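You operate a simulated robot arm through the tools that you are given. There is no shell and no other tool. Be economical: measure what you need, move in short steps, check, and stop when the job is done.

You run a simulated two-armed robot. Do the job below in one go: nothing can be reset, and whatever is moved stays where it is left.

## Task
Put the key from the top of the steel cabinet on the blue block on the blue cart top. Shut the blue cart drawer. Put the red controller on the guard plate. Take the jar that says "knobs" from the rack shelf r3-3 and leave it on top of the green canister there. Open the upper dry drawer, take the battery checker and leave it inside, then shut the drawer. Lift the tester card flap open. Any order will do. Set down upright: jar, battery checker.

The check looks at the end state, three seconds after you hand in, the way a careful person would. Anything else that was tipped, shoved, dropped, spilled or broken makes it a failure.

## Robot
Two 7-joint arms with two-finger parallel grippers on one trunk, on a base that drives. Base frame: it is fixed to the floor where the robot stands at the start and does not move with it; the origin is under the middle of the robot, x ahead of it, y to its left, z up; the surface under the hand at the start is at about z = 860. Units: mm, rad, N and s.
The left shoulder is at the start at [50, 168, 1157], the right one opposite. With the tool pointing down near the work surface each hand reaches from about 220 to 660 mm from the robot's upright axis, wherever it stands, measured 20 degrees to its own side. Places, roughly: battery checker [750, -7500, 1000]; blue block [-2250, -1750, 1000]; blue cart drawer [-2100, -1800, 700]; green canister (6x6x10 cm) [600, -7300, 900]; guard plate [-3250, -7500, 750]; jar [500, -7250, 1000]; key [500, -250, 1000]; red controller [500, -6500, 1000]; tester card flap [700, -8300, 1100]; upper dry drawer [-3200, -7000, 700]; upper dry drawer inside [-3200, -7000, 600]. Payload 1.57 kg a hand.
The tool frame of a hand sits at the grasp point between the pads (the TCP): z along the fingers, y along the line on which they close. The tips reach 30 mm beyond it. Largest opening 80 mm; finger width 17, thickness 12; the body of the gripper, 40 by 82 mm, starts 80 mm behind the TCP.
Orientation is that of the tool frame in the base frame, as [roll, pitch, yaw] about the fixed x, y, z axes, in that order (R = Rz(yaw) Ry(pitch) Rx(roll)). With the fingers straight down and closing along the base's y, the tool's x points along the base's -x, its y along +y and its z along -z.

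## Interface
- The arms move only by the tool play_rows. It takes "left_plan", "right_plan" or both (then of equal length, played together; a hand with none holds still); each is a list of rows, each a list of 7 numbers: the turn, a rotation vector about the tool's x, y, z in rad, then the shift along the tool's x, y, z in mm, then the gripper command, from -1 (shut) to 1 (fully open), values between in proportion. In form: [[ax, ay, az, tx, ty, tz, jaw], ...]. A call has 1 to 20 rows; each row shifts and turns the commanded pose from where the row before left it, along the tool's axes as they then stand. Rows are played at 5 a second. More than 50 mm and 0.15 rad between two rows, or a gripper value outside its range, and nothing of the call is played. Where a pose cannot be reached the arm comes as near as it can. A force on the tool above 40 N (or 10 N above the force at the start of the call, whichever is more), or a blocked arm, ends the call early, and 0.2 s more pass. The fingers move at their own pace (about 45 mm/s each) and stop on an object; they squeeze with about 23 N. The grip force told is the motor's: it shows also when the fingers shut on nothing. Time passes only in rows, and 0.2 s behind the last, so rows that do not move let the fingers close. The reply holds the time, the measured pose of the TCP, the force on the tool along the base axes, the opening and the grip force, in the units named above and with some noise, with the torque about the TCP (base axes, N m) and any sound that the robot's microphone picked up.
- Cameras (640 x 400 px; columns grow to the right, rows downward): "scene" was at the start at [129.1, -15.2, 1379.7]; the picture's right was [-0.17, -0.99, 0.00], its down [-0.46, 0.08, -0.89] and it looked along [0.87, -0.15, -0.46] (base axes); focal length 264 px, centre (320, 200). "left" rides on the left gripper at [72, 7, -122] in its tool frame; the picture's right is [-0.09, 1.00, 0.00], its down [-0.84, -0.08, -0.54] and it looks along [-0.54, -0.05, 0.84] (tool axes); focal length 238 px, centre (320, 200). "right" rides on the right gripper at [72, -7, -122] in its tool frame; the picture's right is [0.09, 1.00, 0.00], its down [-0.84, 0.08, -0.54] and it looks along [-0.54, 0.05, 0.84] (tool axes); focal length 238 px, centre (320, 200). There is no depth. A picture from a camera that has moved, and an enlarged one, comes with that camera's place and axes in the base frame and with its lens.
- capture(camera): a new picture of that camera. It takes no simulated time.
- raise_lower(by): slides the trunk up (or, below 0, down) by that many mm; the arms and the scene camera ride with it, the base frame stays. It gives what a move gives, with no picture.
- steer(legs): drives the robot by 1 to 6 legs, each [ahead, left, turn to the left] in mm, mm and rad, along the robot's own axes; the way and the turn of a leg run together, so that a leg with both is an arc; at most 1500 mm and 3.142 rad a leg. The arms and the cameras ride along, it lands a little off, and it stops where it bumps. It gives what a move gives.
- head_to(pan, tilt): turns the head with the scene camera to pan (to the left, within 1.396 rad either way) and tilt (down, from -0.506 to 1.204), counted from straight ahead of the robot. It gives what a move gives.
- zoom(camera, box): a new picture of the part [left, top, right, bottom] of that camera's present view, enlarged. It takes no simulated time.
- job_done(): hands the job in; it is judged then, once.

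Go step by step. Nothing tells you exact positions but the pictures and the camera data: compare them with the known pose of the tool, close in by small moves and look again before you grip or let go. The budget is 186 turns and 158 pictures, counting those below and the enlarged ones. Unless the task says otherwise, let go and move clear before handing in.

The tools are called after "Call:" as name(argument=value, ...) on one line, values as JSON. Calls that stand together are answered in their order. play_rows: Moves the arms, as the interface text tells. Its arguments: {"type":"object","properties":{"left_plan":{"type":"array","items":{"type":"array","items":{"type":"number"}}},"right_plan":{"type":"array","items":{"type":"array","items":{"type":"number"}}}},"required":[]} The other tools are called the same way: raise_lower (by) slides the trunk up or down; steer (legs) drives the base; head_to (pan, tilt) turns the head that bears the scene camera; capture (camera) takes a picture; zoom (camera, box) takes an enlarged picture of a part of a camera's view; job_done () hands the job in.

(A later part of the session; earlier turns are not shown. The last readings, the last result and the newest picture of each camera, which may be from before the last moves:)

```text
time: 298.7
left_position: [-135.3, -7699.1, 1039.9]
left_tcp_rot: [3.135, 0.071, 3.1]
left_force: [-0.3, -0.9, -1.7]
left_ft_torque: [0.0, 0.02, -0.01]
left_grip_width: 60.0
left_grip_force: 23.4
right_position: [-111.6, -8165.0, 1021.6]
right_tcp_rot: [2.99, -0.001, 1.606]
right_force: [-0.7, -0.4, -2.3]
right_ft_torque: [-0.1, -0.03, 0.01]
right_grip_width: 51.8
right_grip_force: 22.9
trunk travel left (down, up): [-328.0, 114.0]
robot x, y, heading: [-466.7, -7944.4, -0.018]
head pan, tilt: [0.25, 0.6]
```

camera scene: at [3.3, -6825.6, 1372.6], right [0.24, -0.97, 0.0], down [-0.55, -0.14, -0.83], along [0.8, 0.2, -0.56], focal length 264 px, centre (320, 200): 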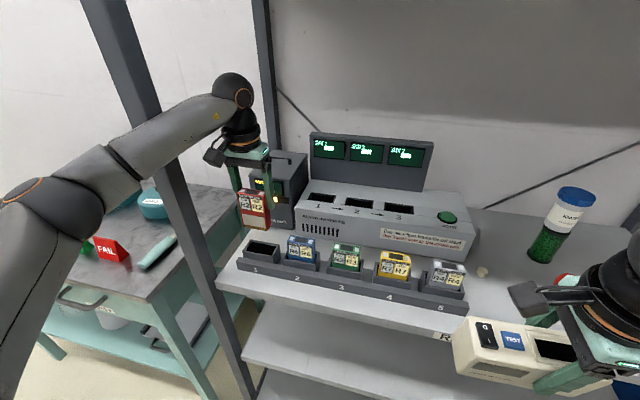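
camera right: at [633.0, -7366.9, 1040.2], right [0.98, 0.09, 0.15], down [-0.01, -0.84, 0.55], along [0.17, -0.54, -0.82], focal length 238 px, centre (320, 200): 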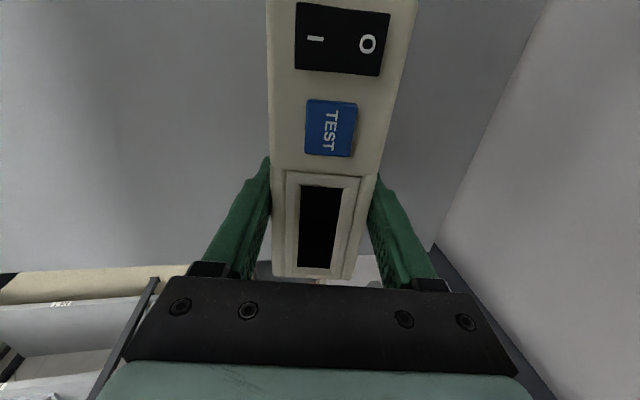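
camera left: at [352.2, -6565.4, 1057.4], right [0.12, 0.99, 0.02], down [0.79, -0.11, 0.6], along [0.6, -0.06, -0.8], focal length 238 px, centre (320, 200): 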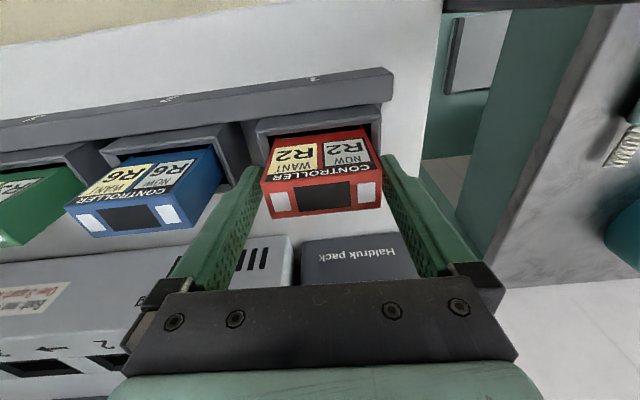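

Now I'll turn left 180° to face −x and look along the lane.

Call:
steer(legs=[[0, 0, 3.141]])

Call:
head_to(pan=0.0, tilt=0.3)

Call:
capture(camera="scene")

```text
time: 306.4
left_position: [-788.2, -8201.9, 1040.0]
left_tcp_rot: [3.135, 0.068, -0.027]
left_force: [0.6, -0.3, -1.9]
left_ft_torque: [-0.01, 0.01, 0.02]
left_grip_width: 59.9
left_grip_force: 22.9
right_position: [-817.6, -7738.3, 1021.2]
right_tcp_rot: [2.99, -0.002, -1.524]
right_force: [0.0, 0.6, -3.1]
right_ft_torque: [0.09, -0.01, 0.0]
right_grip_width: 51.7
right_grip_force: 23.2
trunk travel left (down, up): [-328.0, 114.0]
robot x, y, heading: [-465.9, -7950.4, 3.141]
head pan, tilt: [0.25, 0.6]
```

```text
time: 307.2
left_position: [-787.1, -8202.5, 1039.7]
left_tcp_rot: [3.135, 0.068, -0.028]
left_force: [0.0, -0.1, -0.7]
left_ft_torque: [0.02, 0.02, -0.04]
left_grip_width: 59.6
left_grip_force: 23.4
right_position: [-817.6, -7738.8, 1021.0]
right_tcp_rot: [2.99, -0.002, -1.525]
right_force: [-0.1, -0.1, -3.8]
right_ft_torque: [0.1, 0.0, -0.05]
right_grip_width: 51.8
right_grip_force: 23.1
trunk travel left (down, up): [-328.0, 114.0]
robot x, y, heading: [-460.4, -7948.4, 3.139]
head pan, tilt: [0.0, 0.3]
```

```text
20 pictures are left
camera scene: at [-597.6, -7947.8, 1399.7], right [0.0, 1.0, 0.0], down [0.3, 0.0, -0.95], along [-0.95, 0.0, -0.3], focal length 264 px, centre (320, 200)
```

scene: 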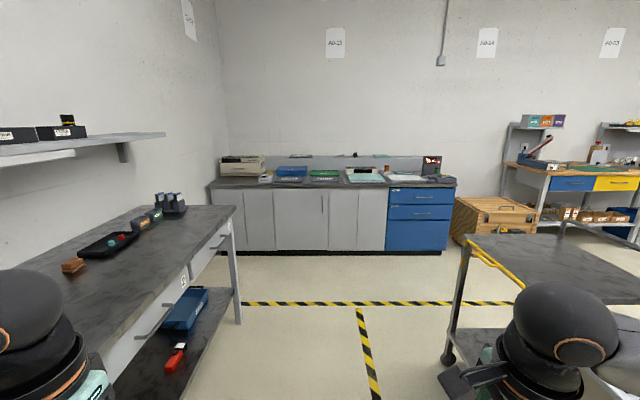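

The lane is clear. The blue drawers (upper dry drawer) and the counter with the guard plate are straight ahead. I'll drive toward them.

Call:
steer(legs=[[0, -130, 0], [1500, 0, 0], [450, 0, 0]])

Call:
head_to(pan=-0.45, tilt=0.5)

Call:
capture(camera="scene")

```text
time: 318.4
left_position: [-2740.9, -8076.6, 1040.8]
left_tcp_rot: [3.134, 0.069, -0.024]
left_force: [-0.3, 0.1, -2.0]
left_ft_torque: [0.02, 0.03, -0.02]
left_grip_width: 59.8
left_grip_force: 22.8
right_position: [-2771.8, -7610.8, 1020.8]
right_tcp_rot: [2.99, -0.001, -1.519]
right_force: [-0.6, -0.7, -3.5]
right_ft_torque: [0.06, -0.04, 0.02]
right_grip_width: 52.1
right_grip_force: 23.0
trunk travel left (down, up): [-328.0, 114.0]
robot x, y, heading: [-2417.3, -7822.4, -3.139]
head pan, tilt: [0.0, 0.3]
```

```text
time: 319.3
left_position: [-2741.4, -8075.6, 1039.9]
left_tcp_rot: [3.136, 0.068, -0.025]
left_force: [-0.4, -0.4, -1.8]
left_ft_torque: [-0.01, -0.01, -0.02]
left_grip_width: 59.8
left_grip_force: 23.0
right_position: [-2771.1, -7611.0, 1020.4]
right_tcp_rot: [2.989, -0.001, -1.517]
right_force: [-0.2, -0.1, -2.9]
right_ft_torque: [0.11, 0.01, -0.02]
right_grip_width: 52.0
right_grip_force: 22.3
trunk travel left (down, up): [-328.0, 114.0]
robot x, y, heading: [-2414.9, -7818.6, -3.142]
head pan, tilt: [-0.45, 0.499]
```

```text
19 pictures are left
camera scene: at [-2539.2, -7781.4, 1381.4], right [0.43, 0.9, 0.0], down [0.43, -0.21, -0.88], along [-0.79, 0.38, -0.48], focal length 264 px, centre (320, 200)
```

scene: 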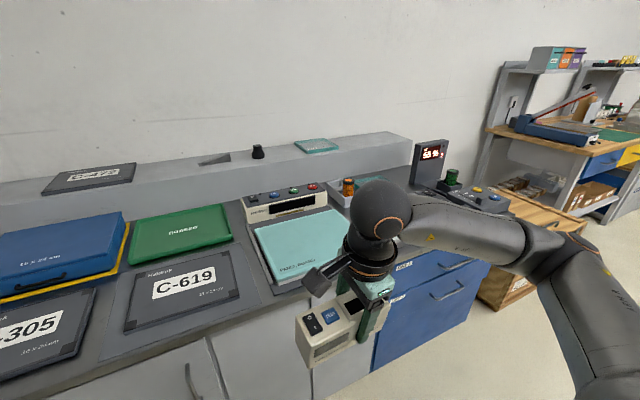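

Call:
zoom(camera="scene", box=[110, 170, 370, 300])

```text
2.46 times, centred on (240, 235) of scene
camera zoom: at [-2539.2, -7781.4, 1381.4], right [0.43, 0.9, 0.0], down [0.43, -0.21, -0.88], along [-0.79, 0.38, -0.48], focal length 649 px, centre (517, 114)
```

zoom: 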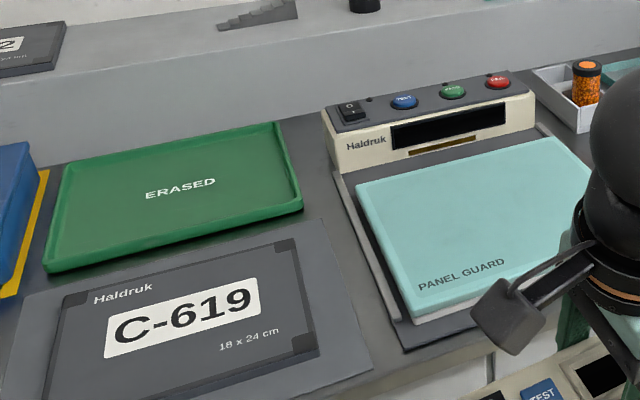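

The turquoise "PANEL GUARD" plate at about (-3275,-7506) is the guard plate. I'll strafe, lower the trunk and approach so the left hand (red controller) comes over it.

Call:
steer(legs=[[0, -485, 0]])

Call:
raise_lower(by=-130)

Call:
steer(legs=[[300, 0, 0]])

Call:
head_to(pan=0.2, tilt=0.65)

Call:
capture(camera="scene")

```text
time: 324.1
left_position: [-2740.2, -7594.2, 1039.8]
left_tcp_rot: [3.133, 0.068, -0.024]
left_force: [-0.1, -0.2, -2.1]
left_ft_torque: [-0.02, 0.04, 0.04]
left_grip_width: 59.7
left_grip_force: 22.5
right_position: [-2772.4, -7128.3, 1020.5]
right_tcp_rot: [2.99, -0.003, -1.52]
right_force: [0.1, 0.6, -4.0]
right_ft_torque: [0.05, 0.01, -0.02]
right_grip_width: 51.7
right_grip_force: 23.0
trunk travel left (down, up): [-328.0, 114.0]
robot x, y, heading: [-2416.8, -7341.6, -3.141]
head pan, tilt: [-0.45, 0.499]
```

```text
time: 325.6
left_position: [-2740.5, -7594.5, 909.9]
left_tcp_rot: [3.134, 0.07, -0.025]
left_force: [0.3, -0.1, -1.8]
left_ft_torque: [0.0, 0.02, -0.02]
left_grip_width: 59.7
left_grip_force: 23.5
right_position: [-2771.5, -7129.1, 890.9]
right_tcp_rot: [2.99, -0.001, -1.521]
right_force: [0.4, 0.1, -4.1]
right_ft_torque: [0.05, -0.02, 0.02]
right_grip_width: 51.7
right_grip_force: 23.5
trunk travel left (down, up): [-198.0, 244.0]
robot x, y, heading: [-2418.4, -7339.5, -3.141]
head pan, tilt: [-0.45, 0.499]
```

```text
time: 327.7
left_position: [-3046.4, -7591.0, 909.6]
left_tcp_rot: [3.134, 0.071, -0.032]
left_force: [0.3, 0.8, -1.6]
left_ft_torque: [0.03, 0.03, 0.0]
left_grip_width: 59.9
left_grip_force: 23.0
right_position: [-3073.7, -7125.7, 891.5]
right_tcp_rot: [2.99, -0.002, -1.528]
right_force: [-0.9, -0.6, -2.6]
right_ft_torque: [0.06, 0.02, -0.02]
right_grip_width: 52.0
right_grip_force: 22.8
trunk travel left (down, up): [-198.0, 244.0]
robot x, y, heading: [-2721.2, -7337.7, 3.134]
head pan, tilt: [-0.45, 0.499]
```

```text
time: 328.7
left_position: [-3046.8, -7591.3, 909.8]
left_tcp_rot: [3.136, 0.069, -0.033]
left_force: [-1.0, 0.1, -1.3]
left_ft_torque: [-0.01, 0.01, -0.01]
left_grip_width: 59.7
left_grip_force: 23.5
right_position: [-3074.4, -7125.1, 889.7]
right_tcp_rot: [2.989, -0.001, -1.526]
right_force: [0.1, 0.1, -2.6]
right_ft_torque: [0.07, -0.05, 0.03]
right_grip_width: 51.8
right_grip_force: 23.0
trunk travel left (down, up): [-198.0, 244.0]
robot x, y, heading: [-2722.0, -7338.7, 3.137]
head pan, tilt: [0.201, 0.649]
```

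```text
17 pictures are left
camera scene: at [-2846.5, -7354.2, 1238.0], right [-0.19, 0.98, 0.0], down [0.59, 0.12, -0.8], along [-0.78, -0.15, -0.6], focal length 264 px, centre (320, 200)
```

scene: 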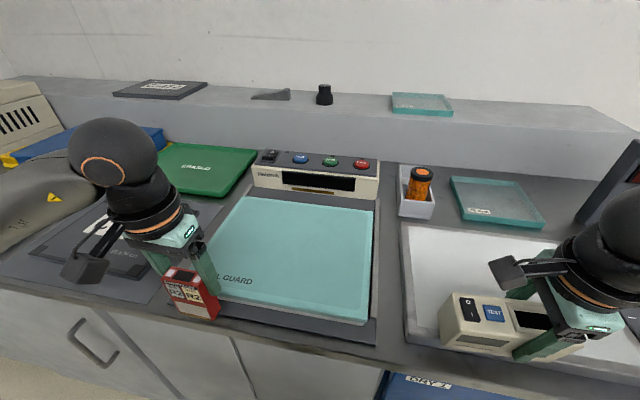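

I'll bring the controller over the plate's middle and partly down.

Call:
play_rows(left_plan=[[0, 0, 0, -42, -26, 0, -1], [0, 0, 0, -42, -26, 0, -1], [0, 0, 0, -42, -25, 0, -1], [0, 0, 0, -42, -25, 0, -1], [0, 0, 0, 0, 0, 20, -1], [0, 0, 0, 0, 0, 15, -1]])

Call:
zoom(camera="scene", box=[200, 150, 400, 340])

```text
time: 330.1
left_position: [-3213.6, -7483.4, 886.7]
left_tcp_rot: [3.136, 0.071, -0.033]
left_force: [-0.4, 1.3, 18.2]
left_ft_torque: [0.59, -0.07, 0.02]
left_grip_width: 59.4
left_grip_force: 23.4
right_position: [-3073.9, -7126.4, 890.8]
right_tcp_rot: [2.989, -0.002, -1.527]
right_force: [0.1, 0.0, -3.5]
right_ft_torque: [0.11, 0.0, 0.0]
right_grip_width: 51.8
right_grip_force: 23.4
trunk travel left (down, up): [-198.0, 244.0]
robot x, y, heading: [-2721.1, -7336.1, 3.129]
head pan, tilt: [0.201, 0.649]
```

```text
2.11 times, centred on (300, 245) of scene
camera zoom: at [-2845.4, -7353.9, 1238.2], right [-0.19, 0.98, 0.0], down [0.59, 0.12, -0.8], along [-0.78, -0.15, -0.6], focal length 555 px, centre (362, 105)
```

zoom: 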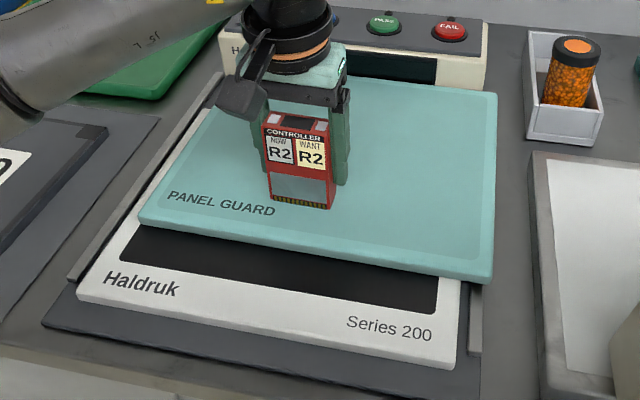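

The controller is already touching (18 N), but the guard plate has been dragged about 85 mm back from its panel. I'll drag it back to its place with the same contact.

Call:
play_rows(left_plan=[[0, 0, 0, 14, 3.5, -0.9, -1], [0, 0, 0, 14, 3.5, -1, -1], [0, 0, 0, 14, 3.5, -1, -1]])

Call:
zoom(camera="scene", box=[150, 150, 450, 345])

```text
time: 330.9
left_position: [-3170.7, -7495.8, 885.8]
left_tcp_rot: [3.134, 0.069, -0.03]
left_force: [-4.2, 1.5, 15.0]
left_ft_torque: [0.52, 0.05, 0.16]
left_grip_width: 59.7
left_grip_force: 22.6
right_position: [-3073.4, -7126.1, 891.1]
right_tcp_rot: [2.99, 0.0, -1.528]
right_force: [0.4, -0.2, -2.2]
right_ft_torque: [0.09, -0.03, 0.01]
right_grip_width: 52.0
right_grip_force: 22.7
trunk travel left (down, up): [-198.0, 244.0]
robot x, y, heading: [-2719.0, -7338.5, 3.137]
head pan, tilt: [0.201, 0.649]
```

```text
2.05 times, centred on (300, 248) of scene
camera zoom: at [-2845.8, -7353.9, 1238.1], right [-0.19, 0.98, 0.0], down [0.59, 0.12, -0.8], along [-0.78, -0.15, -0.6], focal length 541 px, centre (361, 103)
```

zoom: 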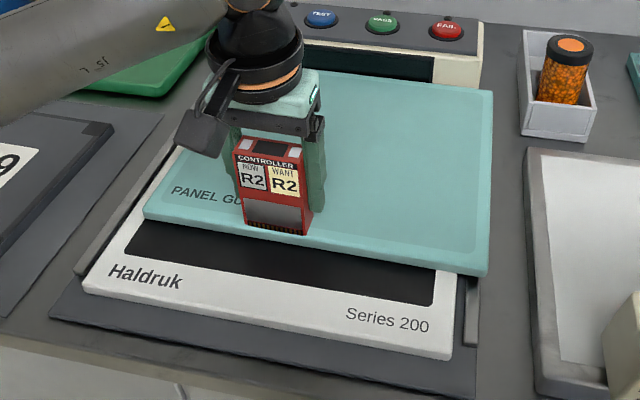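

The plate itself slid earlier when the controller's lower edge pushed it, so dragging from on top with the controller doesn't move it. I'll set the controller down on the plate's rear-left area first, then pull the plate back with the rubber fingertips.

Call:
play_rows(left_plan=[[0, 0, 0, 0, 0, -9, -1], [0, 0, 0, 0, 0, -9, -1], [0, 0, 0, -30, 15, 2.1, -1], [0, 0, 0, -30, 15, 2.1, -1], [0, 0, 0, -30, 15, 2.1, -1], [0, 0, 0, -30, 15, 2.1, -1], [0, 0, 0, 0, 0, 8, -1], [0, 0, 0, 0, 0, 3, -1], [0, 0, 0, 0, 0, 3, -1]])

```text
time: 332.9
left_position: [-3292.0, -7551.4, 890.4]
left_tcp_rot: [3.134, 0.07, -0.032]
left_force: [0.3, 0.0, -1.5]
left_ft_torque: [-0.02, -0.01, 0.01]
left_grip_width: 59.8
left_grip_force: 22.9
right_position: [-3074.0, -7126.1, 892.0]
right_tcp_rot: [2.989, -0.001, -1.528]
right_force: [0.8, 0.4, -3.3]
right_ft_torque: [0.05, -0.02, -0.01]
right_grip_width: 52.0
right_grip_force: 23.2
trunk travel left (down, up): [-198.0, 244.0]
robot x, y, heading: [-2716.5, -7338.1, 3.136]
head pan, tilt: [0.201, 0.649]
```

Call:
play_rows(left_plan=[[0, 0, 0, 0, 0, 1.5, -1], [0, 0, 0, 0, 0, 1.5, -1]])

```text
time: 333.5
left_position: [-3293.5, -7552.6, 887.5]
left_tcp_rot: [3.134, 0.068, -0.032]
left_force: [0.0, 0.2, -2.2]
left_ft_torque: [0.03, 0.0, -0.03]
left_grip_width: 59.5
left_grip_force: 23.1
right_position: [-3073.6, -7124.8, 890.4]
right_tcp_rot: [2.99, -0.002, -1.527]
right_force: [0.2, 0.4, -3.9]
right_ft_torque: [0.09, -0.01, 0.0]
right_grip_width: 51.6
right_grip_force: 22.3
trunk travel left (down, up): [-198.0, 244.0]
robot x, y, heading: [-2720.8, -7336.6, 3.133]
head pan, tilt: [0.201, 0.649]
```

Call:
play_rows(left_plan=[[0, 0, 0, 0, 0, 1.5, -1], [0, 0, 0, 0, 0, 1.5, -1]])

Call:
zoom(camera="scene", box=[150, 150, 450, 345])

```text
time: 334.1
left_position: [-3293.7, -7551.2, 885.6]
left_tcp_rot: [3.134, 0.071, -0.032]
left_force: [1.4, -0.5, 2.7]
left_ft_torque: [0.07, -0.09, -0.04]
left_grip_width: 60.1
left_grip_force: 23.1
right_position: [-3074.1, -7125.5, 890.5]
right_tcp_rot: [2.99, -0.003, -1.525]
right_force: [0.1, 0.6, -2.9]
right_ft_torque: [0.07, 0.0, -0.01]
right_grip_width: 51.8
right_grip_force: 23.2
trunk travel left (down, up): [-198.0, 244.0]
robot x, y, heading: [-2721.9, -7336.2, 3.135]
head pan, tilt: [0.201, 0.649]
```

```text
2.05 times, centred on (300, 248) of scene
camera zoom: at [-2846.1, -7354.2, 1238.1], right [-0.19, 0.98, 0.0], down [0.59, 0.12, -0.8], along [-0.78, -0.15, -0.6], focal length 541 px, centre (361, 103)
```

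zoom: 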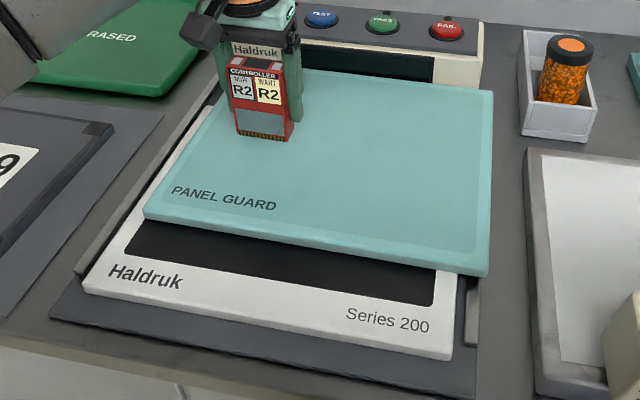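

It's resting lightly on the plate. I'll release, rise, shut the fingers and move to a free spot on the plate.

Call:
play_rows(left_plan=[[0, 0, 0, 0, 0, 0, -0.3], [0, 0, 0, 0, 0, 0, 0.6], [0, 0, 0, 0, 0, 0, 1], [0, 0, 0, 0, 0, 0, 1], [0, 0, 0, 0, 0, -20, 1], [0, 0, 0, 0, 0, -40, 1], [0, 0, 0, 0, 0, -40, 1], [0, 0, 0, 10, -35, -10, -1], [0, 0, 0, 10, -35, 0, -1], [0, 0, 0, 10, -35, 0, -1], [0, 0, 0, 5, -30, 0, -1]])

Call:
zoom(camera="scene", box=[150, 150, 450, 345])

```text
time: 336.5
left_position: [-3246.9, -7416.1, 991.0]
left_tcp_rot: [3.133, 0.07, -0.031]
left_force: [-0.6, 0.0, 0.8]
left_ft_torque: [0.02, -0.03, -0.02]
left_grip_width: 0.0
left_grip_force: 4.2
right_position: [-3074.4, -7125.2, 890.1]
right_tcp_rot: [2.99, -0.003, -1.527]
right_force: [0.5, -0.3, -3.2]
right_ft_torque: [0.07, -0.01, 0.0]
right_grip_width: 52.0
right_grip_force: 22.9
trunk travel left (down, up): [-198.0, 244.0]
robot x, y, heading: [-2723.2, -7338.6, 3.135]
head pan, tilt: [0.201, 0.649]
```

```text
2.05 times, centred on (300, 248) of scene
camera zoom: at [-2846.4, -7354.0, 1238.0], right [-0.19, 0.98, 0.0], down [0.59, 0.12, -0.8], along [-0.78, -0.15, -0.6], focal length 541 px, centre (361, 103)
```

zoom: 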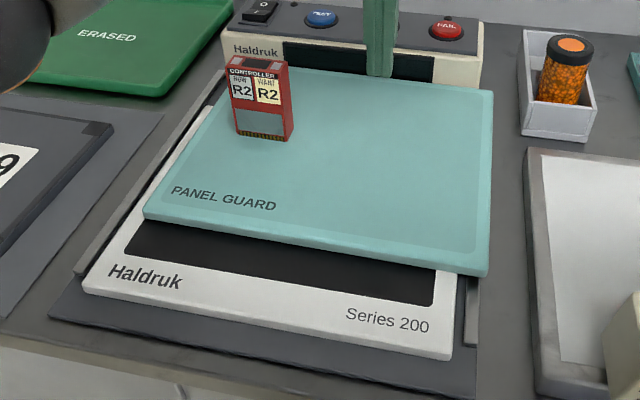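

The controller stands well on the plate. I'll press the fingertips on the plate and measure.

Call:
play_rows(left_plan=[[0, 0, 0, 0, 0, 40, -1], [0, 0, 0, 0, 0, 40, -1], [0, 0, 0, 0, 0, 40, -1], [0, 0, 0, 0, 0, 10, -1], [0, 0, 0, 0, 0, 5, -1], [0, 0, 0, 0, 0, 3, -1], [0, 0, 0, 0, 0, 3, -1]])

```text
time: 337.7
left_position: [-3257.6, -7417.3, 866.8]
left_tcp_rot: [3.14, 0.087, -0.032]
left_force: [2.3, -1.1, 14.4]
left_ft_torque: [-0.04, -0.17, -0.06]
left_grip_width: 0.0
left_grip_force: 21.7
right_position: [-3072.7, -7126.9, 890.2]
right_tcp_rot: [2.989, -0.001, -1.526]
right_force: [-0.5, -0.2, -4.1]
right_ft_torque: [0.09, -0.01, -0.02]
right_grip_width: 51.8
right_grip_force: 22.9
trunk travel left (down, up): [-198.0, 244.0]
robot x, y, heading: [-2719.3, -7338.1, 3.133]
head pan, tilt: [0.201, 0.649]
stopped in row 5 (left hand): the force on the tool passed its limit at 45 N (the readings are from after the stop); the commanded pose is now the measured one
```

There's contact at 14 N. I'll press slightly more and drag gently toward me.

Call:
play_rows(left_plan=[[0, 0, 0, 0, 0, 1, -1], [0, 0, 0, 6, 1, -0.4, -1], [0, 0, 0, 6, 1, -0.5, -1], [0, 0, 0, 6, 1, -0.5, -1], [0, 0, 0, 6, 2, -0.5, -1]])

Call:
zoom(camera="scene", box=[150, 150, 450, 345])

```text
time: 338.9
left_position: [-3234.1, -7421.3, 867.7]
left_tcp_rot: [-3.138, 0.088, -0.032]
left_force: [-8.0, 2.7, 27.2]
left_ft_torque: [0.09, 0.1, -0.21]
left_grip_width: 0.0
left_grip_force: 21.1
right_position: [-3073.4, -7126.4, 891.7]
right_tcp_rot: [2.989, -0.002, -1.526]
right_force: [-0.8, -0.4, -2.6]
right_ft_torque: [0.05, -0.05, 0.02]
right_grip_width: 51.8
right_grip_force: 22.6
trunk travel left (down, up): [-198.0, 244.0]
robot x, y, heading: [-2715.8, -7336.6, 3.136]
head pan, tilt: [0.201, 0.649]
```

```text
2.05 times, centred on (300, 248) of scene
camera zoom: at [-2844.7, -7353.7, 1238.3], right [-0.19, 0.98, 0.0], down [0.59, 0.12, -0.8], along [-0.78, -0.15, -0.6], focal length 541 px, centre (361, 103)
```

zoom: 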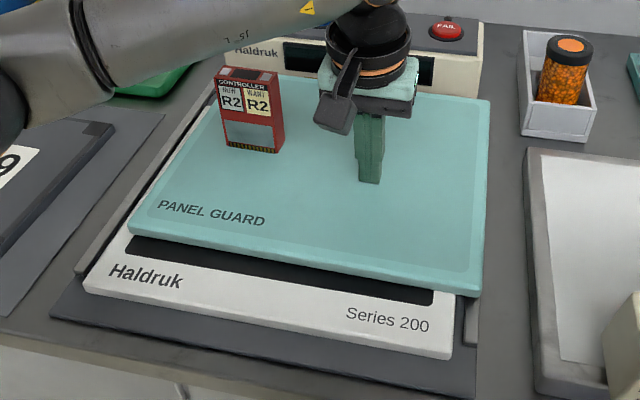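

It works: the plate follows the fingertips and the controller rides along. I'll pull the remaining 50 mm.

Call:
play_rows(left_plan=[[0, 0, 0, 6, 1.5, -0.6, -1], [0, 0, 0, 6, 1.5, -0.6, -1], [0, 0, 0, 6, 1.5, -0.6, -1], [0, 0, 0, 6, 1.5, -0.6, -1], [0, 0, 0, 6, 1.5, -0.55, -1], [0, 0, 0, 6, 1.5, -0.55, -1], [0, 0, 0, 6, 1.5, -0.55, -1]])

Call:
zoom(camera="scene", box=[150, 150, 450, 345])

```text
time: 340.5
left_position: [-3192.7, -7434.1, 867.1]
left_tcp_rot: [3.141, 0.086, -0.028]
left_force: [-8.7, 2.4, 26.0]
left_ft_torque: [0.07, 0.13, -0.11]
left_grip_width: 0.0
left_grip_force: 21.2
right_position: [-3072.9, -7125.7, 890.8]
right_tcp_rot: [2.987, -0.001, -1.525]
right_force: [0.0, -0.8, -3.7]
right_ft_torque: [0.08, -0.01, 0.02]
right_grip_width: 52.0
right_grip_force: 23.1
trunk travel left (down, up): [-198.0, 244.0]
robot x, y, heading: [-2722.4, -7330.6, 3.132]
head pan, tilt: [0.201, 0.649]
```

```text
2.05 times, centred on (300, 248) of scene
camera zoom: at [-2845.1, -7353.7, 1238.2], right [-0.19, 0.98, 0.0], down [0.59, 0.12, -0.8], along [-0.78, -0.15, -0.6], focal length 541 px, centre (361, 103)
```

zoom: 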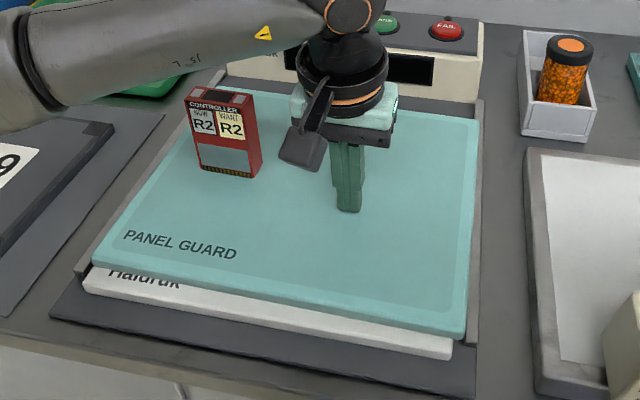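

About 11 mm remains. A last short pull, then lift off.

Call:
play_rows(left_plan=[[0, 0, 0, 5.5, 1.8, -0.5, -1], [0, 0, 0, 5.5, 1.8, -0.5, -1], [0, 0, 0, 0, 0, -8, -1], [0, 0, 0, 0, 0, -30, -1], [0, 0, 0, 0, 0, -40, -1], [0, 0, 0, 0, 0, -40, -1], [0, 0, 0, 0, 0, -20, -1]])

Call:
zoom(camera="scene", box=[150, 150, 450, 345])

```text
time: 342.1
left_position: [-3170.2, -7438.7, 1001.1]
left_tcp_rot: [3.137, 0.081, -0.032]
left_force: [0.8, 0.4, -0.5]
left_ft_torque: [-0.03, -0.01, -0.01]
left_grip_width: 0.2
left_grip_force: 21.3
right_position: [-3073.7, -7126.8, 890.0]
right_tcp_rot: [2.991, -0.001, -1.525]
right_force: [0.3, 0.2, -3.0]
right_ft_torque: [0.04, 0.01, 0.03]
right_grip_width: 51.9
right_grip_force: 23.3
trunk travel left (down, up): [-198.0, 244.0]
robot x, y, heading: [-2720.5, -7339.0, 3.141]
head pan, tilt: [0.201, 0.649]
```

```text
2.05 times, centred on (300, 248) of scene
camera zoom: at [-2846.2, -7354.3, 1238.0], right [-0.19, 0.98, 0.0], down [0.59, 0.12, -0.8], along [-0.78, -0.15, -0.6], focal length 541 px, centre (361, 103)
```

zoom: 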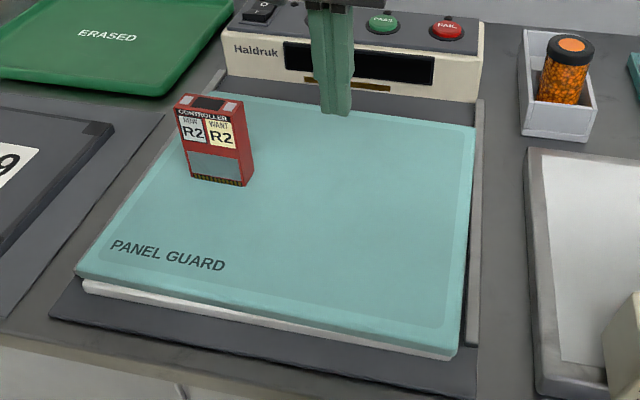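

The guard plate is back in place with the controller standing on it. Next is the dry drawer. I'll back off, strafe to it, and turn the left hand to point forward with its fingers closing vertically, to grip the bar handle. The right hand with the checker goes up out of the way.

Call:
steer(legs=[[-330, 0, 0], [0, -590, 0]])

Call:
play_rows(left_plan=[[0, 0, -0.143, 0, 0, 0, -1], [0, 0, -0.143, 0, 0, 0, -1], [0, 0, -0.143, 0, 0, 0, -1], [0, 0, -0.143, 0, 0, 0, -1], [0, 0, -0.143, 0, 0, 0, -1], [0, 0, -0.143, 0, 0, 0, -1], [0, 0, -0.143, 0, 0, 0, -1], [0, 0, -0.143, 0, 0, 0, -1], [0, 0, -0.143, 0, 0, 0, -1], [0, 0, -0.143, 0, 0, 0, -1], [0, 0, -0.141, 0, 0, 0, -1]], right_plan=[[0, 0, 0, 0, 0, -20, -1], [0, 0, 0, 0, 0, -20, -1], [0, 0, 0, 0, 0, -20, -1], [0, 0, 0, 0, 0, -20, -1], [0, 0, 0, 0, 0, -20, -1], [0, 0, 0, 0, 0, -20, -1], [0, 0, 0, 0, 0, -20, -1], [0, 0, 0, 0, 0, -20, -1], [0, 0, 0, 0, 0, 0, -1], [0, 0, 0, 0, 0, 0, -1], [0, 0, 0, 0, 0, 0, -1]])

Call:
play_rows(left_plan=[[0.14, 0, 0, 0, 0, 15, -1], [0.14, 0, 0, 0, 0, 15, -1], [0.14, 0, 0, 0, 0, 15, -1], [0.14, 0, 0, 0, 0, 10, -1], [0.14, 0, 0, 0, 0, 0, -1], [0.14, 0, 0, 0, 0, 0, -1], [0.14, 0, 0, 0, 0, 0, -1], [0.14, 0, 0, 0, 0, 0, -1], [0.14, 0, 0, 0, 0, 0, -1], [0.14, 0, 0, 0, 0, 0, -1], [0.1, 0, 0, 0, 0, 0, -1]])

```text
time: 349.4
left_position: [-2834.7, -6868.4, 1002.1]
left_tcp_rot: [3.139, 0.082, -0.022]
left_force: [-0.3, 0.6, 0.4]
left_ft_torque: [0.04, 0.0, 0.03]
left_grip_width: 0.0
left_grip_force: 21.3
right_position: [-2740.5, -6554.4, 890.2]
right_tcp_rot: [2.989, -0.001, -1.516]
right_force: [0.4, -0.2, -3.8]
right_ft_torque: [0.1, -0.02, -0.01]
right_grip_width: 52.0
right_grip_force: 23.3
trunk travel left (down, up): [-198.0, 244.0]
robot x, y, heading: [-2386.5, -6765.0, -3.139]
head pan, tilt: [0.201, 0.649]
```

```text
time: 351.8
left_position: [-2835.3, -6868.5, 1001.3]
left_tcp_rot: [-3.061, 0.002, 1.553]
left_force: [0.7, 0.4, 1.2]
left_ft_torque: [-0.01, 0.01, -0.01]
left_grip_width: 0.0
left_grip_force: 21.7
right_position: [-2716.9, -6555.6, 1049.9]
right_tcp_rot: [2.991, -0.002, -1.517]
right_force: [0.4, -0.7, -2.7]
right_ft_torque: [0.08, -0.05, -0.01]
right_grip_width: 51.9
right_grip_force: 23.2
trunk travel left (down, up): [-198.0, 244.0]
robot x, y, heading: [-2385.3, -6760.1, -3.133]
head pan, tilt: [0.201, 0.649]
```

```text
time: 354.2
left_position: [-2849.4, -6867.9, 948.6]
left_tcp_rot: [-1.561, 0.003, 1.547]
left_force: [-0.2, -0.6, -0.3]
left_ft_torque: [-0.02, 0.0, -0.02]
left_grip_width: 0.0
left_grip_force: 21.4
right_position: [-2716.8, -6554.2, 1049.7]
right_tcp_rot: [2.989, -0.001, -1.516]
right_force: [-0.7, -0.2, -2.6]
right_ft_torque: [0.05, 0.02, 0.02]
right_grip_width: 52.0
right_grip_force: 23.4
trunk travel left (down, up): [-198.0, 244.0]
robot x, y, heading: [-2384.9, -6763.9, -3.138]
head pan, tilt: [0.201, 0.649]
```

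The left hand is now oriented. I'll lower the trunk and look at the drawer.

Call:
raise_lower(by=-195)

Call:
capture(camera="scene")

```text
time: 356.4
left_position: [-2849.6, -6869.6, 753.9]
left_tcp_rot: [-1.562, 0.004, 1.55]
left_force: [-0.1, -0.3, -0.4]
left_ft_torque: [0.04, -0.01, -0.04]
left_grip_width: 0.0
left_grip_force: 21.0
right_position: [-2717.2, -6555.3, 854.2]
right_tcp_rot: [2.989, -0.001, -1.516]
right_force: [0.0, 0.6, -2.9]
right_ft_torque: [0.11, 0.03, 0.04]
right_grip_width: 51.8
right_grip_force: 23.4
trunk travel left (down, up): [-3.0, 439.0]
robot x, y, heading: [-2384.7, -6763.2, -3.136]
head pan, tilt: [0.201, 0.649]
```

```text
9 pictures are left
camera scene: at [-2510.6, -6782.0, 1043.0], right [-0.2, 0.98, 0.0], down [0.59, 0.12, -0.8], along [-0.78, -0.16, -0.6], focal length 264 px, centre (320, 200)
```

scene: 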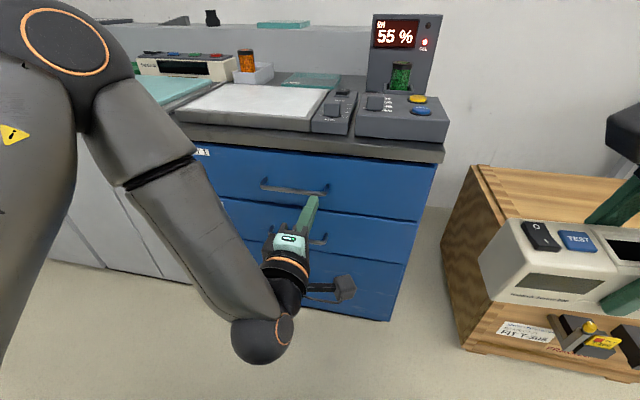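

The upper handle's bar centre is at about (-3080,-6962,630). I'll open the fingers, bring the left hand to its height and drive up to it.

Call:
play_rows(left_plan=[[0, 0, 0, -23, 31, 0, 1], [0, 0, 0, -23, 31, 0, 1], [0, 0, 0, -23, 31, 0, 1], [0, 0, 0, -23, 31, 0, 1]])

Call:
steer(legs=[[165, 0, 0]])

Call:
zoom(camera="scene", box=[180, 150, 420, 350])

```text
time: 357.4
left_position: [-2817.9, -6854.5, 693.8]
left_tcp_rot: [-1.564, 0.004, 1.553]
left_force: [0.4, 0.9, 0.2]
left_ft_torque: [0.0, -0.01, 0.01]
left_grip_width: 80.1
left_grip_force: 0.1
left hand out of reach, approached as far as the arm can: row 1, 2, 3, 4
right_position: [-2715.8, -6553.9, 852.9]
right_tcp_rot: [2.989, -0.002, -1.517]
right_force: [0.3, -0.3, -3.0]
right_ft_torque: [0.08, 0.05, -0.01]
right_grip_width: 51.8
right_grip_force: 23.1
trunk travel left (down, up): [-3.0, 439.0]
robot x, y, heading: [-2384.4, -6759.4, -3.139]
head pan, tilt: [0.201, 0.649]
```

```text
time: 358.8
left_position: [-2981.1, -6854.7, 695.2]
left_tcp_rot: [-1.565, 0.003, 1.55]
left_force: [0.1, -0.5, 0.0]
left_ft_torque: [-0.01, 0.02, 0.0]
left_grip_width: 80.2
left_grip_force: 0.0
right_position: [-2878.9, -6554.6, 854.3]
right_tcp_rot: [2.99, -0.001, -1.52]
right_force: [0.7, -0.2, -3.3]
right_ft_torque: [0.07, -0.01, -0.03]
right_grip_width: 52.0
right_grip_force: 22.9
trunk travel left (down, up): [-3.0, 439.0]
robot x, y, heading: [-2550.8, -6764.8, -3.138]
head pan, tilt: [0.201, 0.649]
```

```text
2.00 times, centred on (300, 250) of scene
camera zoom: at [-2674.4, -6782.1, 1043.0], right [-0.2, 0.98, 0.0], down [0.59, 0.12, -0.8], along [-0.78, -0.16, -0.6], focal length 527 px, centre (360, 100)
```

zoom: 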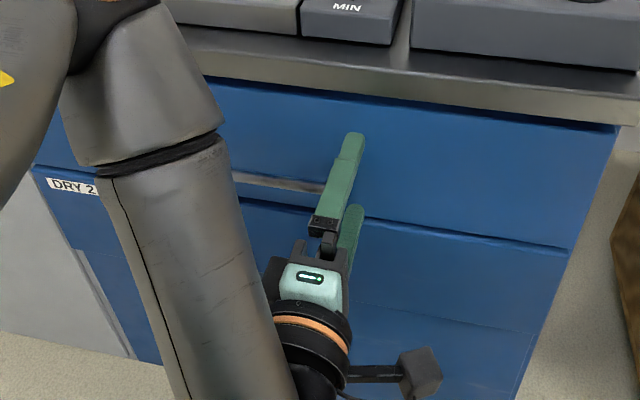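

The arm is at a limit in height. I'll strafe left to align with the handle's middle and tip the fingers downward about 20° so the hand can get lower.

Call:
steer(legs=[[0, 105, 0]])

Call:
play_rows(left_plan=[[-0.12, 0, 0, 0, 0, 0, 1], [-0.12, 0, 0, 0, 0, 0, 1], [-0.12, 0, 0, 0, 0, 0, 1], [0, 0, 0, 0, 22, 8, 1], [0, 0, 0, 0, 22, 8, 1], [0, 0, 0, 0, 20, 7, 1]])

```text
time: 360.4
left_position: [-2980.3, -6958.3, 694.0]
left_tcp_rot: [-1.564, 0.005, 1.55]
left_force: [0.2, 0.0, 0.8]
left_ft_torque: [0.02, -0.01, 0.0]
left_grip_width: 80.1
left_grip_force: 0.0
right_position: [-2879.5, -6658.6, 854.2]
right_tcp_rot: [2.991, -0.002, -1.52]
right_force: [0.0, 0.0, -2.5]
right_ft_torque: [0.11, 0.0, -0.05]
right_grip_width: 51.8
right_grip_force: 22.8
trunk travel left (down, up): [-3.0, 439.0]
robot x, y, heading: [-2551.1, -6871.3, 3.137]
head pan, tilt: [0.201, 0.649]
```

```text
time: 361.8
left_position: [-2986.0, -6957.9, 648.4]
left_tcp_rot: [-1.876, -0.009, 1.555]
left_force: [-2.0, 0.5, 7.2]
left_ft_torque: [-0.03, 0.07, -0.04]
left_grip_width: 80.0
left_grip_force: 0.1
right_position: [-2879.4, -6658.9, 852.7]
right_tcp_rot: [2.991, -0.001, -1.521]
right_force: [-0.2, 0.0, -4.2]
right_ft_torque: [0.06, -0.01, -0.02]
right_grip_width: 51.8
right_grip_force: 23.2
trunk travel left (down, up): [-3.0, 439.0]
robot x, y, heading: [-2547.1, -6869.7, 3.14]
head pan, tilt: [0.201, 0.649]
stopped in row 6 (left hand): the force on the tool passed its limit at 54 N (the readings are from after the stop); the commanded pose is now the measured one
```

Call:
capture(camera="left")

```text
7 pictures are left
camera left: at [-2866.6, -6888.5, 678.2], right [0.3, -0.09, -0.95], down [0.48, -0.85, 0.23], along [-0.82, -0.52, -0.21], focal length 238 px, centre (320, 200)
```

left: 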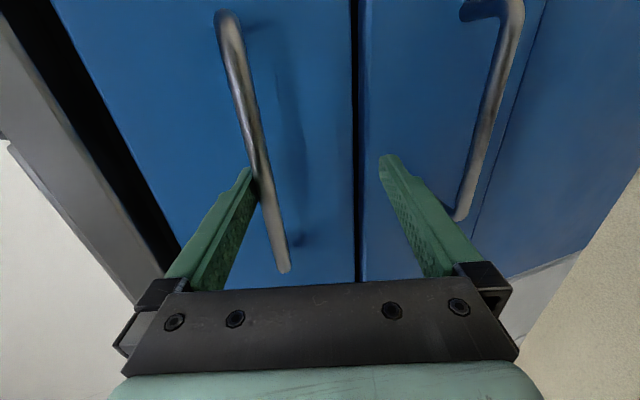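

The bar is nearer than I thought: the upper finger rests on it, at about (-3027, z≈665). I'll back off, raise 22 mm and come forward to straddle it, then close.

Call:
play_rows(left_plan=[[0, 0, 0, 0, -3.8, -1.2, 1], [0, 0, 0, 0, 13.5, -43, 1], [0, 0, 0, 0, -19, -6, 1], [0, 0, 0, 0, -10.3, 33, 1], [0, 0, 0, 0, -10.3, 33, 1], [0, 0, 0, 0, 0, 0, 1]])

Call:
capture(camera="left")

```text
time: 363.0
left_position: [-2996.6, -6957.1, 671.3]
left_tcp_rot: [-1.883, -0.01, 1.553]
left_force: [15.3, -2.5, 3.7]
left_ft_torque: [0.08, 0.8, 0.29]
left_grip_width: 79.9
left_grip_force: 0.0
right_position: [-2878.0, -6658.7, 853.3]
right_tcp_rot: [2.991, 0.0, -1.52]
right_force: [-0.1, -0.5, -3.9]
right_ft_torque: [0.09, -0.02, -0.01]
right_grip_width: 51.9
right_grip_force: 23.1
trunk travel left (down, up): [-3.0, 439.0]
robot x, y, heading: [-2546.4, -6871.6, -3.14]
head pan, tilt: [0.201, 0.649]
stopped in row 6 (left hand): the force on the tool passed its limit at 81 N (the readings are from after the stop); the commanded pose is now the measured one
```

```text
6 pictures are left
camera left: at [-2877.1, -6888.8, 702.3], right [0.3, -0.09, -0.95], down [0.48, -0.85, 0.23], along [-0.83, -0.52, -0.22], focal length 238 px, centre (320, 200)
```

left: 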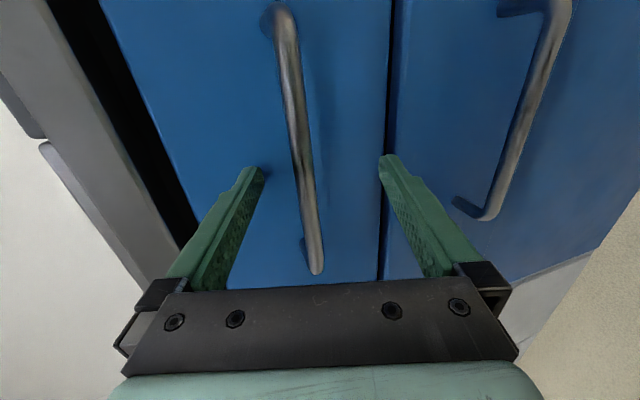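

The bar is between the fingers and the tips touch the drawer front. I'll back off 4 mm, close, and pull gently.

Call:
play_rows(left_plan=[[0, 0, 0, 0, 1, -4, 1], [0, 0, 0, 0, 0, 0, -1], [0, 0, 0, 0, 0, 0, -1], [0, 0, 0, 0, 0, 0, -1], [0, 0, 0, 0, 0, 0, -1], [0, 0, 0, 0, 0, 0, -1]])

```text
time: 364.5
left_position: [-2997.6, -6957.0, 678.4]
left_tcp_rot: [-1.853, -0.014, 1.556]
left_force: [1.0, -2.2, 11.7]
left_ft_torque: [-0.23, 0.07, -0.36]
left_grip_width: 12.0
left_grip_force: 23.2
right_position: [-2878.1, -6660.4, 852.0]
right_tcp_rot: [2.99, 0.0, -1.521]
right_force: [0.7, -0.5, -3.3]
right_ft_torque: [0.05, -0.02, -0.02]
right_grip_width: 51.6
right_grip_force: 23.4
trunk travel left (down, up): [-3.0, 439.0]
robot x, y, heading: [-2548.0, -6868.1, -3.143]
head pan, tilt: [0.201, 0.649]
stopped in row 6 (left hand): the force on the tool passed its limit at 42 N (the readings are from after the stop); the commanded pose is now the measured one
```

The bar is gripped (12 mm). I'll pull the drawer by driving back.

Call:
steer(legs=[[-60, 0, 0]])

Call:
steer(legs=[[-170, 0, 0]])

Call:
capture(camera="scene")

```text
time: 365.5
left_position: [-2937.2, -6956.0, 678.9]
left_tcp_rot: [-1.857, -0.015, 1.557]
left_force: [1.1, -3.1, 22.5]
left_ft_torque: [-0.22, 0.14, -0.25]
left_grip_width: 11.8
left_grip_force: 29.1
right_position: [-2817.6, -6658.8, 854.5]
right_tcp_rot: [2.989, 0.001, -1.521]
right_force: [-0.4, 0.3, -3.5]
right_ft_torque: [0.08, 0.02, 0.02]
right_grip_width: 52.2
right_grip_force: 23.1
trunk travel left (down, up): [-3.0, 439.0]
robot x, y, heading: [-2488.1, -6866.3, 3.144]
head pan, tilt: [0.201, 0.649]
```

```text
time: 366.9
left_position: [-2769.4, -6957.0, 679.1]
left_tcp_rot: [-1.854, -0.014, 1.556]
left_force: [0.7, -6.9, 12.2]
left_ft_torque: [-0.33, 0.06, 0.04]
left_grip_width: 11.6
left_grip_force: 29.5
right_position: [-2649.5, -6657.9, 853.5]
right_tcp_rot: [2.991, -0.001, -1.521]
right_force: [1.2, 0.6, -2.9]
right_ft_torque: [0.06, 0.0, 0.0]
right_grip_width: 51.8
right_grip_force: 22.6
trunk travel left (down, up): [-3.0, 439.0]
robot x, y, heading: [-2321.6, -6871.9, 3.138]
head pan, tilt: [0.201, 0.649]
```

```text
5 pictures are left
camera scene: at [-2446.2, -6887.0, 1043.2], right [-0.2, 0.98, 0.0], down [0.59, 0.12, -0.8], along [-0.78, -0.16, -0.6], focal length 264 px, centre (320, 200)
```

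scene: 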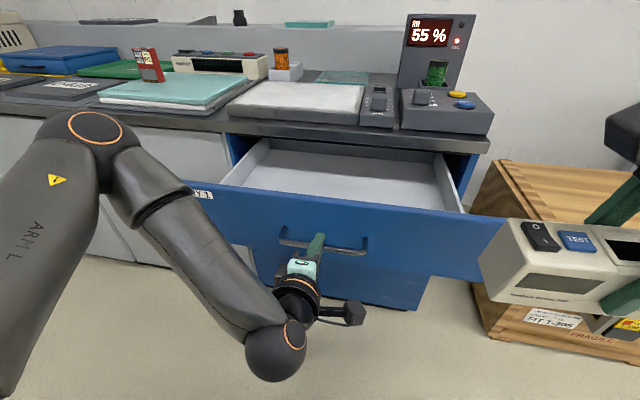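

The "DRY 1" drawer is open about 230 mm and empty. I'll release the handle, draw the left hand back, and reposition so the right hand with the checker is over the drawer.

Call:
play_rows(left_plan=[[0, 0, 0, 0, 0, 0, 0.3], [0, 0, 0, 0, 0, 0, 1], [0, 0, 0, 0, 0, 0, 1], [0, 0, 0, 0, 11.2, -38.4, 1], [0, 0, 0, 0, 11.2, -38.4, 1], [0, 0, 0, 0, 11.2, -38.4, -1], [0, 0, 0, 0, 11.2, -38.4, -1]])

Call:
steer(legs=[[0, 250, 0], [75, 0, 0]])

Call:
play_rows(right_plan=[[0, 0, 0, 8.4, 42.5, 6.4, -1], [0, 0, 0, 8.4, 42.5, 6.4, -1], [0, 0, 0, 8.4, 42.5, 6.4, -1], [0, 0, 0, 8.4, 42.5, 6.4, -1], [0, 0, 0, 8.4, 42.5, 6.4, -1]])

Call:
capture(camera="scene")

```text
time: 368.6
left_position: [-2690.4, -6989.1, 679.8]
left_tcp_rot: [-1.783, -0.049, 1.799]
left_force: [0.4, -0.9, -0.5]
left_ft_torque: [0.01, -0.04, 0.01]
left_grip_width: 25.1
left_grip_force: 0.1
left hand out of reach, approached as far as the arm can: row 5, 6, 7
right_position: [-2650.9, -6660.1, 852.6]
right_tcp_rot: [2.991, 0.001, -1.52]
right_force: [-0.7, 0.4, -2.1]
right_ft_torque: [0.08, -0.01, 0.02]
right_grip_width: 51.9
right_grip_force: 22.5
trunk travel left (down, up): [-3.0, 439.0]
robot x, y, heading: [-2319.9, -6873.3, 3.142]
head pan, tilt: [0.201, 0.649]
stopped in row 7 (left hand): the arm was blocked; the commanded pose is now the measured one
```

```text
time: 372.0
left_position: [-2764.1, -7234.2, 678.1]
left_tcp_rot: [-1.785, -0.051, 1.798]
left_force: [-0.3, 0.0, -1.0]
left_ft_torque: [-0.02, 0.04, 0.0]
left_grip_width: 0.0
left_grip_force: 21.5
right_position: [-2725.8, -6906.9, 853.5]
right_tcp_rot: [2.992, 0.0, -1.524]
right_force: [0.5, 0.2, -2.5]
right_ft_torque: [0.08, 0.01, -0.01]
right_grip_width: 52.1
right_grip_force: 22.8
trunk travel left (down, up): [-3.0, 439.0]
robot x, y, heading: [-2397.5, -7118.8, 3.14]
head pan, tilt: [0.201, 0.649]
```

```text
time: 373.2
left_position: [-2764.8, -7235.4, 678.2]
left_tcp_rot: [-1.783, -0.052, 1.796]
left_force: [0.0, 0.0, 0.2]
left_ft_torque: [0.0, 0.01, -0.02]
left_grip_width: 0.0
left_grip_force: 21.9
right_position: [-2939.3, -6957.8, 852.2]
right_tcp_rot: [2.99, 0.003, -1.522]
right_force: [-0.7, 0.3, -2.1]
right_ft_torque: [0.06, 0.01, -0.04]
right_grip_width: 52.0
right_grip_force: 22.9
trunk travel left (down, up): [-3.0, 439.0]
robot x, y, heading: [-2394.5, -7117.3, 3.139]
head pan, tilt: [0.201, 0.649]
```

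```text
4 pictures are left
camera scene: at [-2521.5, -7134.7, 1042.9], right [-0.2, 0.98, 0.0], down [0.59, 0.12, -0.8], along [-0.78, -0.16, -0.6], focal length 264 px, centre (320, 200)
```

scene: 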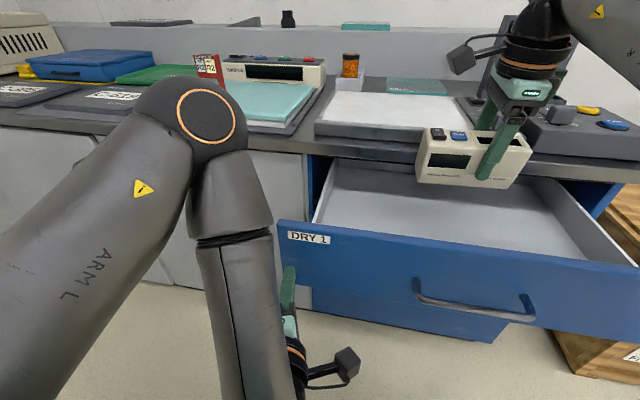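

The checker is over the drawer. I'll shift slightly toward the drawer front and descend.

Call:
play_rows(right_plan=[[0, 0, 0, 0, -20, -3, -1], [0, 0, 0, 0, -6, 39.6, -1], [0, 0, 0, 0, -6, 39.6, -1], [0, 0, 0, 0, -6, 39.6, -1], [0, 0, 0, 0, -3, 20, -1], [0, 0, 0, 0, -1.5, 10, -1]])

```text
time: 374.6
left_position: [-2765.0, -7233.9, 678.0]
left_tcp_rot: [-1.782, -0.051, 1.798]
left_force: [-0.4, -0.5, 0.2]
left_ft_torque: [-0.01, -0.02, 0.0]
left_grip_width: 0.3
left_grip_force: 21.2
right_position: [-2918.2, -6958.8, 703.6]
right_tcp_rot: [2.992, 0.001, -1.523]
right_force: [-0.5, 0.3, -2.3]
right_ft_torque: [0.06, -0.02, -0.01]
right_grip_width: 51.9
right_grip_force: 23.6
trunk travel left (down, up): [-3.0, 439.0]
robot x, y, heading: [-2395.9, -7112.9, 3.134]
head pan, tilt: [0.201, 0.649]
```

Still free. I'll go on lowering in small steps until it touches the drawer floor.

Call:
play_rows(right_plan=[[0, 0, 0, 0, -1.2, 8, -1], [0, 0, 0, 0, -0.6, 4, -1], [0, 0, 0, 0, -0.6, 4, -1], [0, 0, 0, 0, -0.6, 4, -1], [0, 0, 0, 0, -0.5, 3, -1]])

```text
time: 375.8
left_position: [-2762.7, -7235.0, 679.7]
left_tcp_rot: [-1.782, -0.054, 1.798]
left_force: [-0.6, 0.2, 0.1]
left_ft_torque: [-0.02, 0.0, 0.03]
left_grip_width: 0.0
left_grip_force: 21.1
right_position: [-2919.1, -6958.7, 680.7]
right_tcp_rot: [2.99, -0.001, -1.523]
right_force: [-0.6, -1.8, 16.2]
right_ft_torque: [-0.16, -0.35, -0.06]
right_grip_width: 51.5
right_grip_force: 22.7
trunk travel left (down, up): [-3.0, 439.0]
robot x, y, heading: [-2396.0, -7113.7, 3.139]
head pan, tilt: [0.201, 0.649]
```

It touches the floor (16 N). I'll ease 1 mm, open gently, and withdraw upward.

Call:
play_rows(right_plan=[[0, 0, 0, 0, 0.2, -1, -1], [0, 0, 0, 0, 0, 0, 0.45], [0, 0, 0, 0, 0, 0, 0.7], [0, 0, 0, 0, 0, 0, 1], [0, 0, 0, 0, 0, 0, 1], [0, 0, 0, 0, 3, -20, 1], [0, 0, 0, 0, 5, -35, 1], [0, 0, 0, 0, 6, -40, 1], [0, 0, 0, 0, 6, -40, 1], [0, 0, 0, 0, 6, -40, 1]])

Call:
capture(camera="scene")

```text
time: 378.0
left_position: [-2763.3, -7234.5, 678.5]
left_tcp_rot: [-1.783, -0.05, 1.798]
left_force: [0.2, 0.7, -0.6]
left_ft_torque: [-0.06, 0.05, 0.02]
left_grip_width: 0.0
left_grip_force: 21.7
right_position: [-2918.6, -6956.1, 857.0]
right_tcp_rot: [2.992, -0.002, -1.522]
right_force: [-0.2, 1.2, -0.3]
right_ft_torque: [-0.03, -0.03, 0.02]
right_grip_width: 80.2
right_grip_force: 0.0
trunk travel left (down, up): [-3.0, 439.0]
robot x, y, heading: [-2397.2, -7114.8, 3.142]
head pan, tilt: [0.201, 0.649]
```

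```text
3 pictures are left
camera scene: at [-2521.4, -7134.7, 1043.0], right [-0.2, 0.98, 0.0], down [0.59, 0.12, -0.8], along [-0.78, -0.16, -0.6], focal length 264 px, centre (320, 200)
```

scene: 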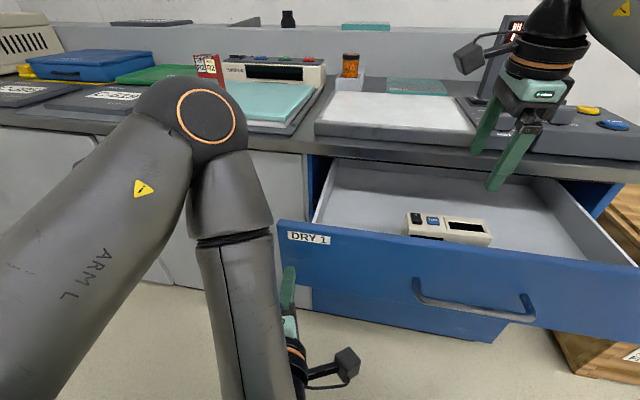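

The checker sits upright in the drawer. I'll draw the right hand back, raise the trunk 40 mm, line up the shut left fist with the drawer front above the handle, and push it closed.

Call:
play_rows(right_plan=[[0, 0, 0, 0, -39, -12, 1], [0, 0, 0, 0, -39, -12, 1], [0, 0, 0, 0, -39, -12, 1], [0, 0, 0, 0, -39, -12, 1], [0, 0, 0, 0, -30, -6, 1]])

Call:
raise_lower(by=38)

Call:
steer(legs=[[-15, 0, 0], [0, -250, 0], [190, 0, 0]])

```text
time: 379.2
left_position: [-2764.6, -7236.1, 678.1]
left_tcp_rot: [-1.785, -0.051, 1.797]
left_force: [0.7, 0.5, 0.6]
left_ft_torque: [0.05, -0.05, -0.01]
left_grip_width: 0.0
left_grip_force: 21.3
right_position: [-2725.1, -6949.3, 884.5]
right_tcp_rot: [2.992, 0.0, -1.523]
right_force: [0.1, 0.3, 0.1]
right_ft_torque: [-0.01, -0.01, 0.0]
right_grip_width: 80.0
right_grip_force: 0.2
trunk travel left (down, up): [-3.0, 439.0]
robot x, y, heading: [-2394.0, -7119.7, 3.14]
head pan, tilt: [0.201, 0.649]
```

```text
time: 380.0
left_position: [-2765.0, -7234.7, 715.3]
left_tcp_rot: [-1.784, -0.051, 1.799]
left_force: [0.7, 0.2, 0.3]
left_ft_torque: [-0.03, -0.01, 0.03]
left_grip_width: 0.0
left_grip_force: 21.1
right_position: [-2725.9, -6949.7, 921.4]
right_tcp_rot: [2.992, 0.001, -1.523]
right_force: [-0.4, 0.0, 0.5]
right_ft_torque: [0.02, 0.03, 0.0]
right_grip_width: 80.0
right_grip_force: 0.1
trunk travel left (down, up): [-41.0, 401.0]
robot x, y, heading: [-2395.9, -7116.9, 3.137]
head pan, tilt: [0.201, 0.649]
```

```text
time: 384.3
left_position: [-2937.2, -6988.7, 717.3]
left_tcp_rot: [-1.783, -0.051, 1.8]
left_force: [0.1, -1.1, -0.7]
left_ft_torque: [0.0, 0.0, -0.01]
left_grip_width: 0.1
left_grip_force: 21.1
right_position: [-2899.7, -6702.4, 922.9]
right_tcp_rot: [2.992, 0.0, -1.519]
right_force: [0.2, 0.6, -0.2]
right_ft_torque: [0.0, 0.0, 0.0]
right_grip_width: 80.2
right_grip_force: 0.1
trunk travel left (down, up): [-41.0, 401.0]
robot x, y, heading: [-2565.9, -6874.3, 3.143]
head pan, tilt: [0.201, 0.649]
```

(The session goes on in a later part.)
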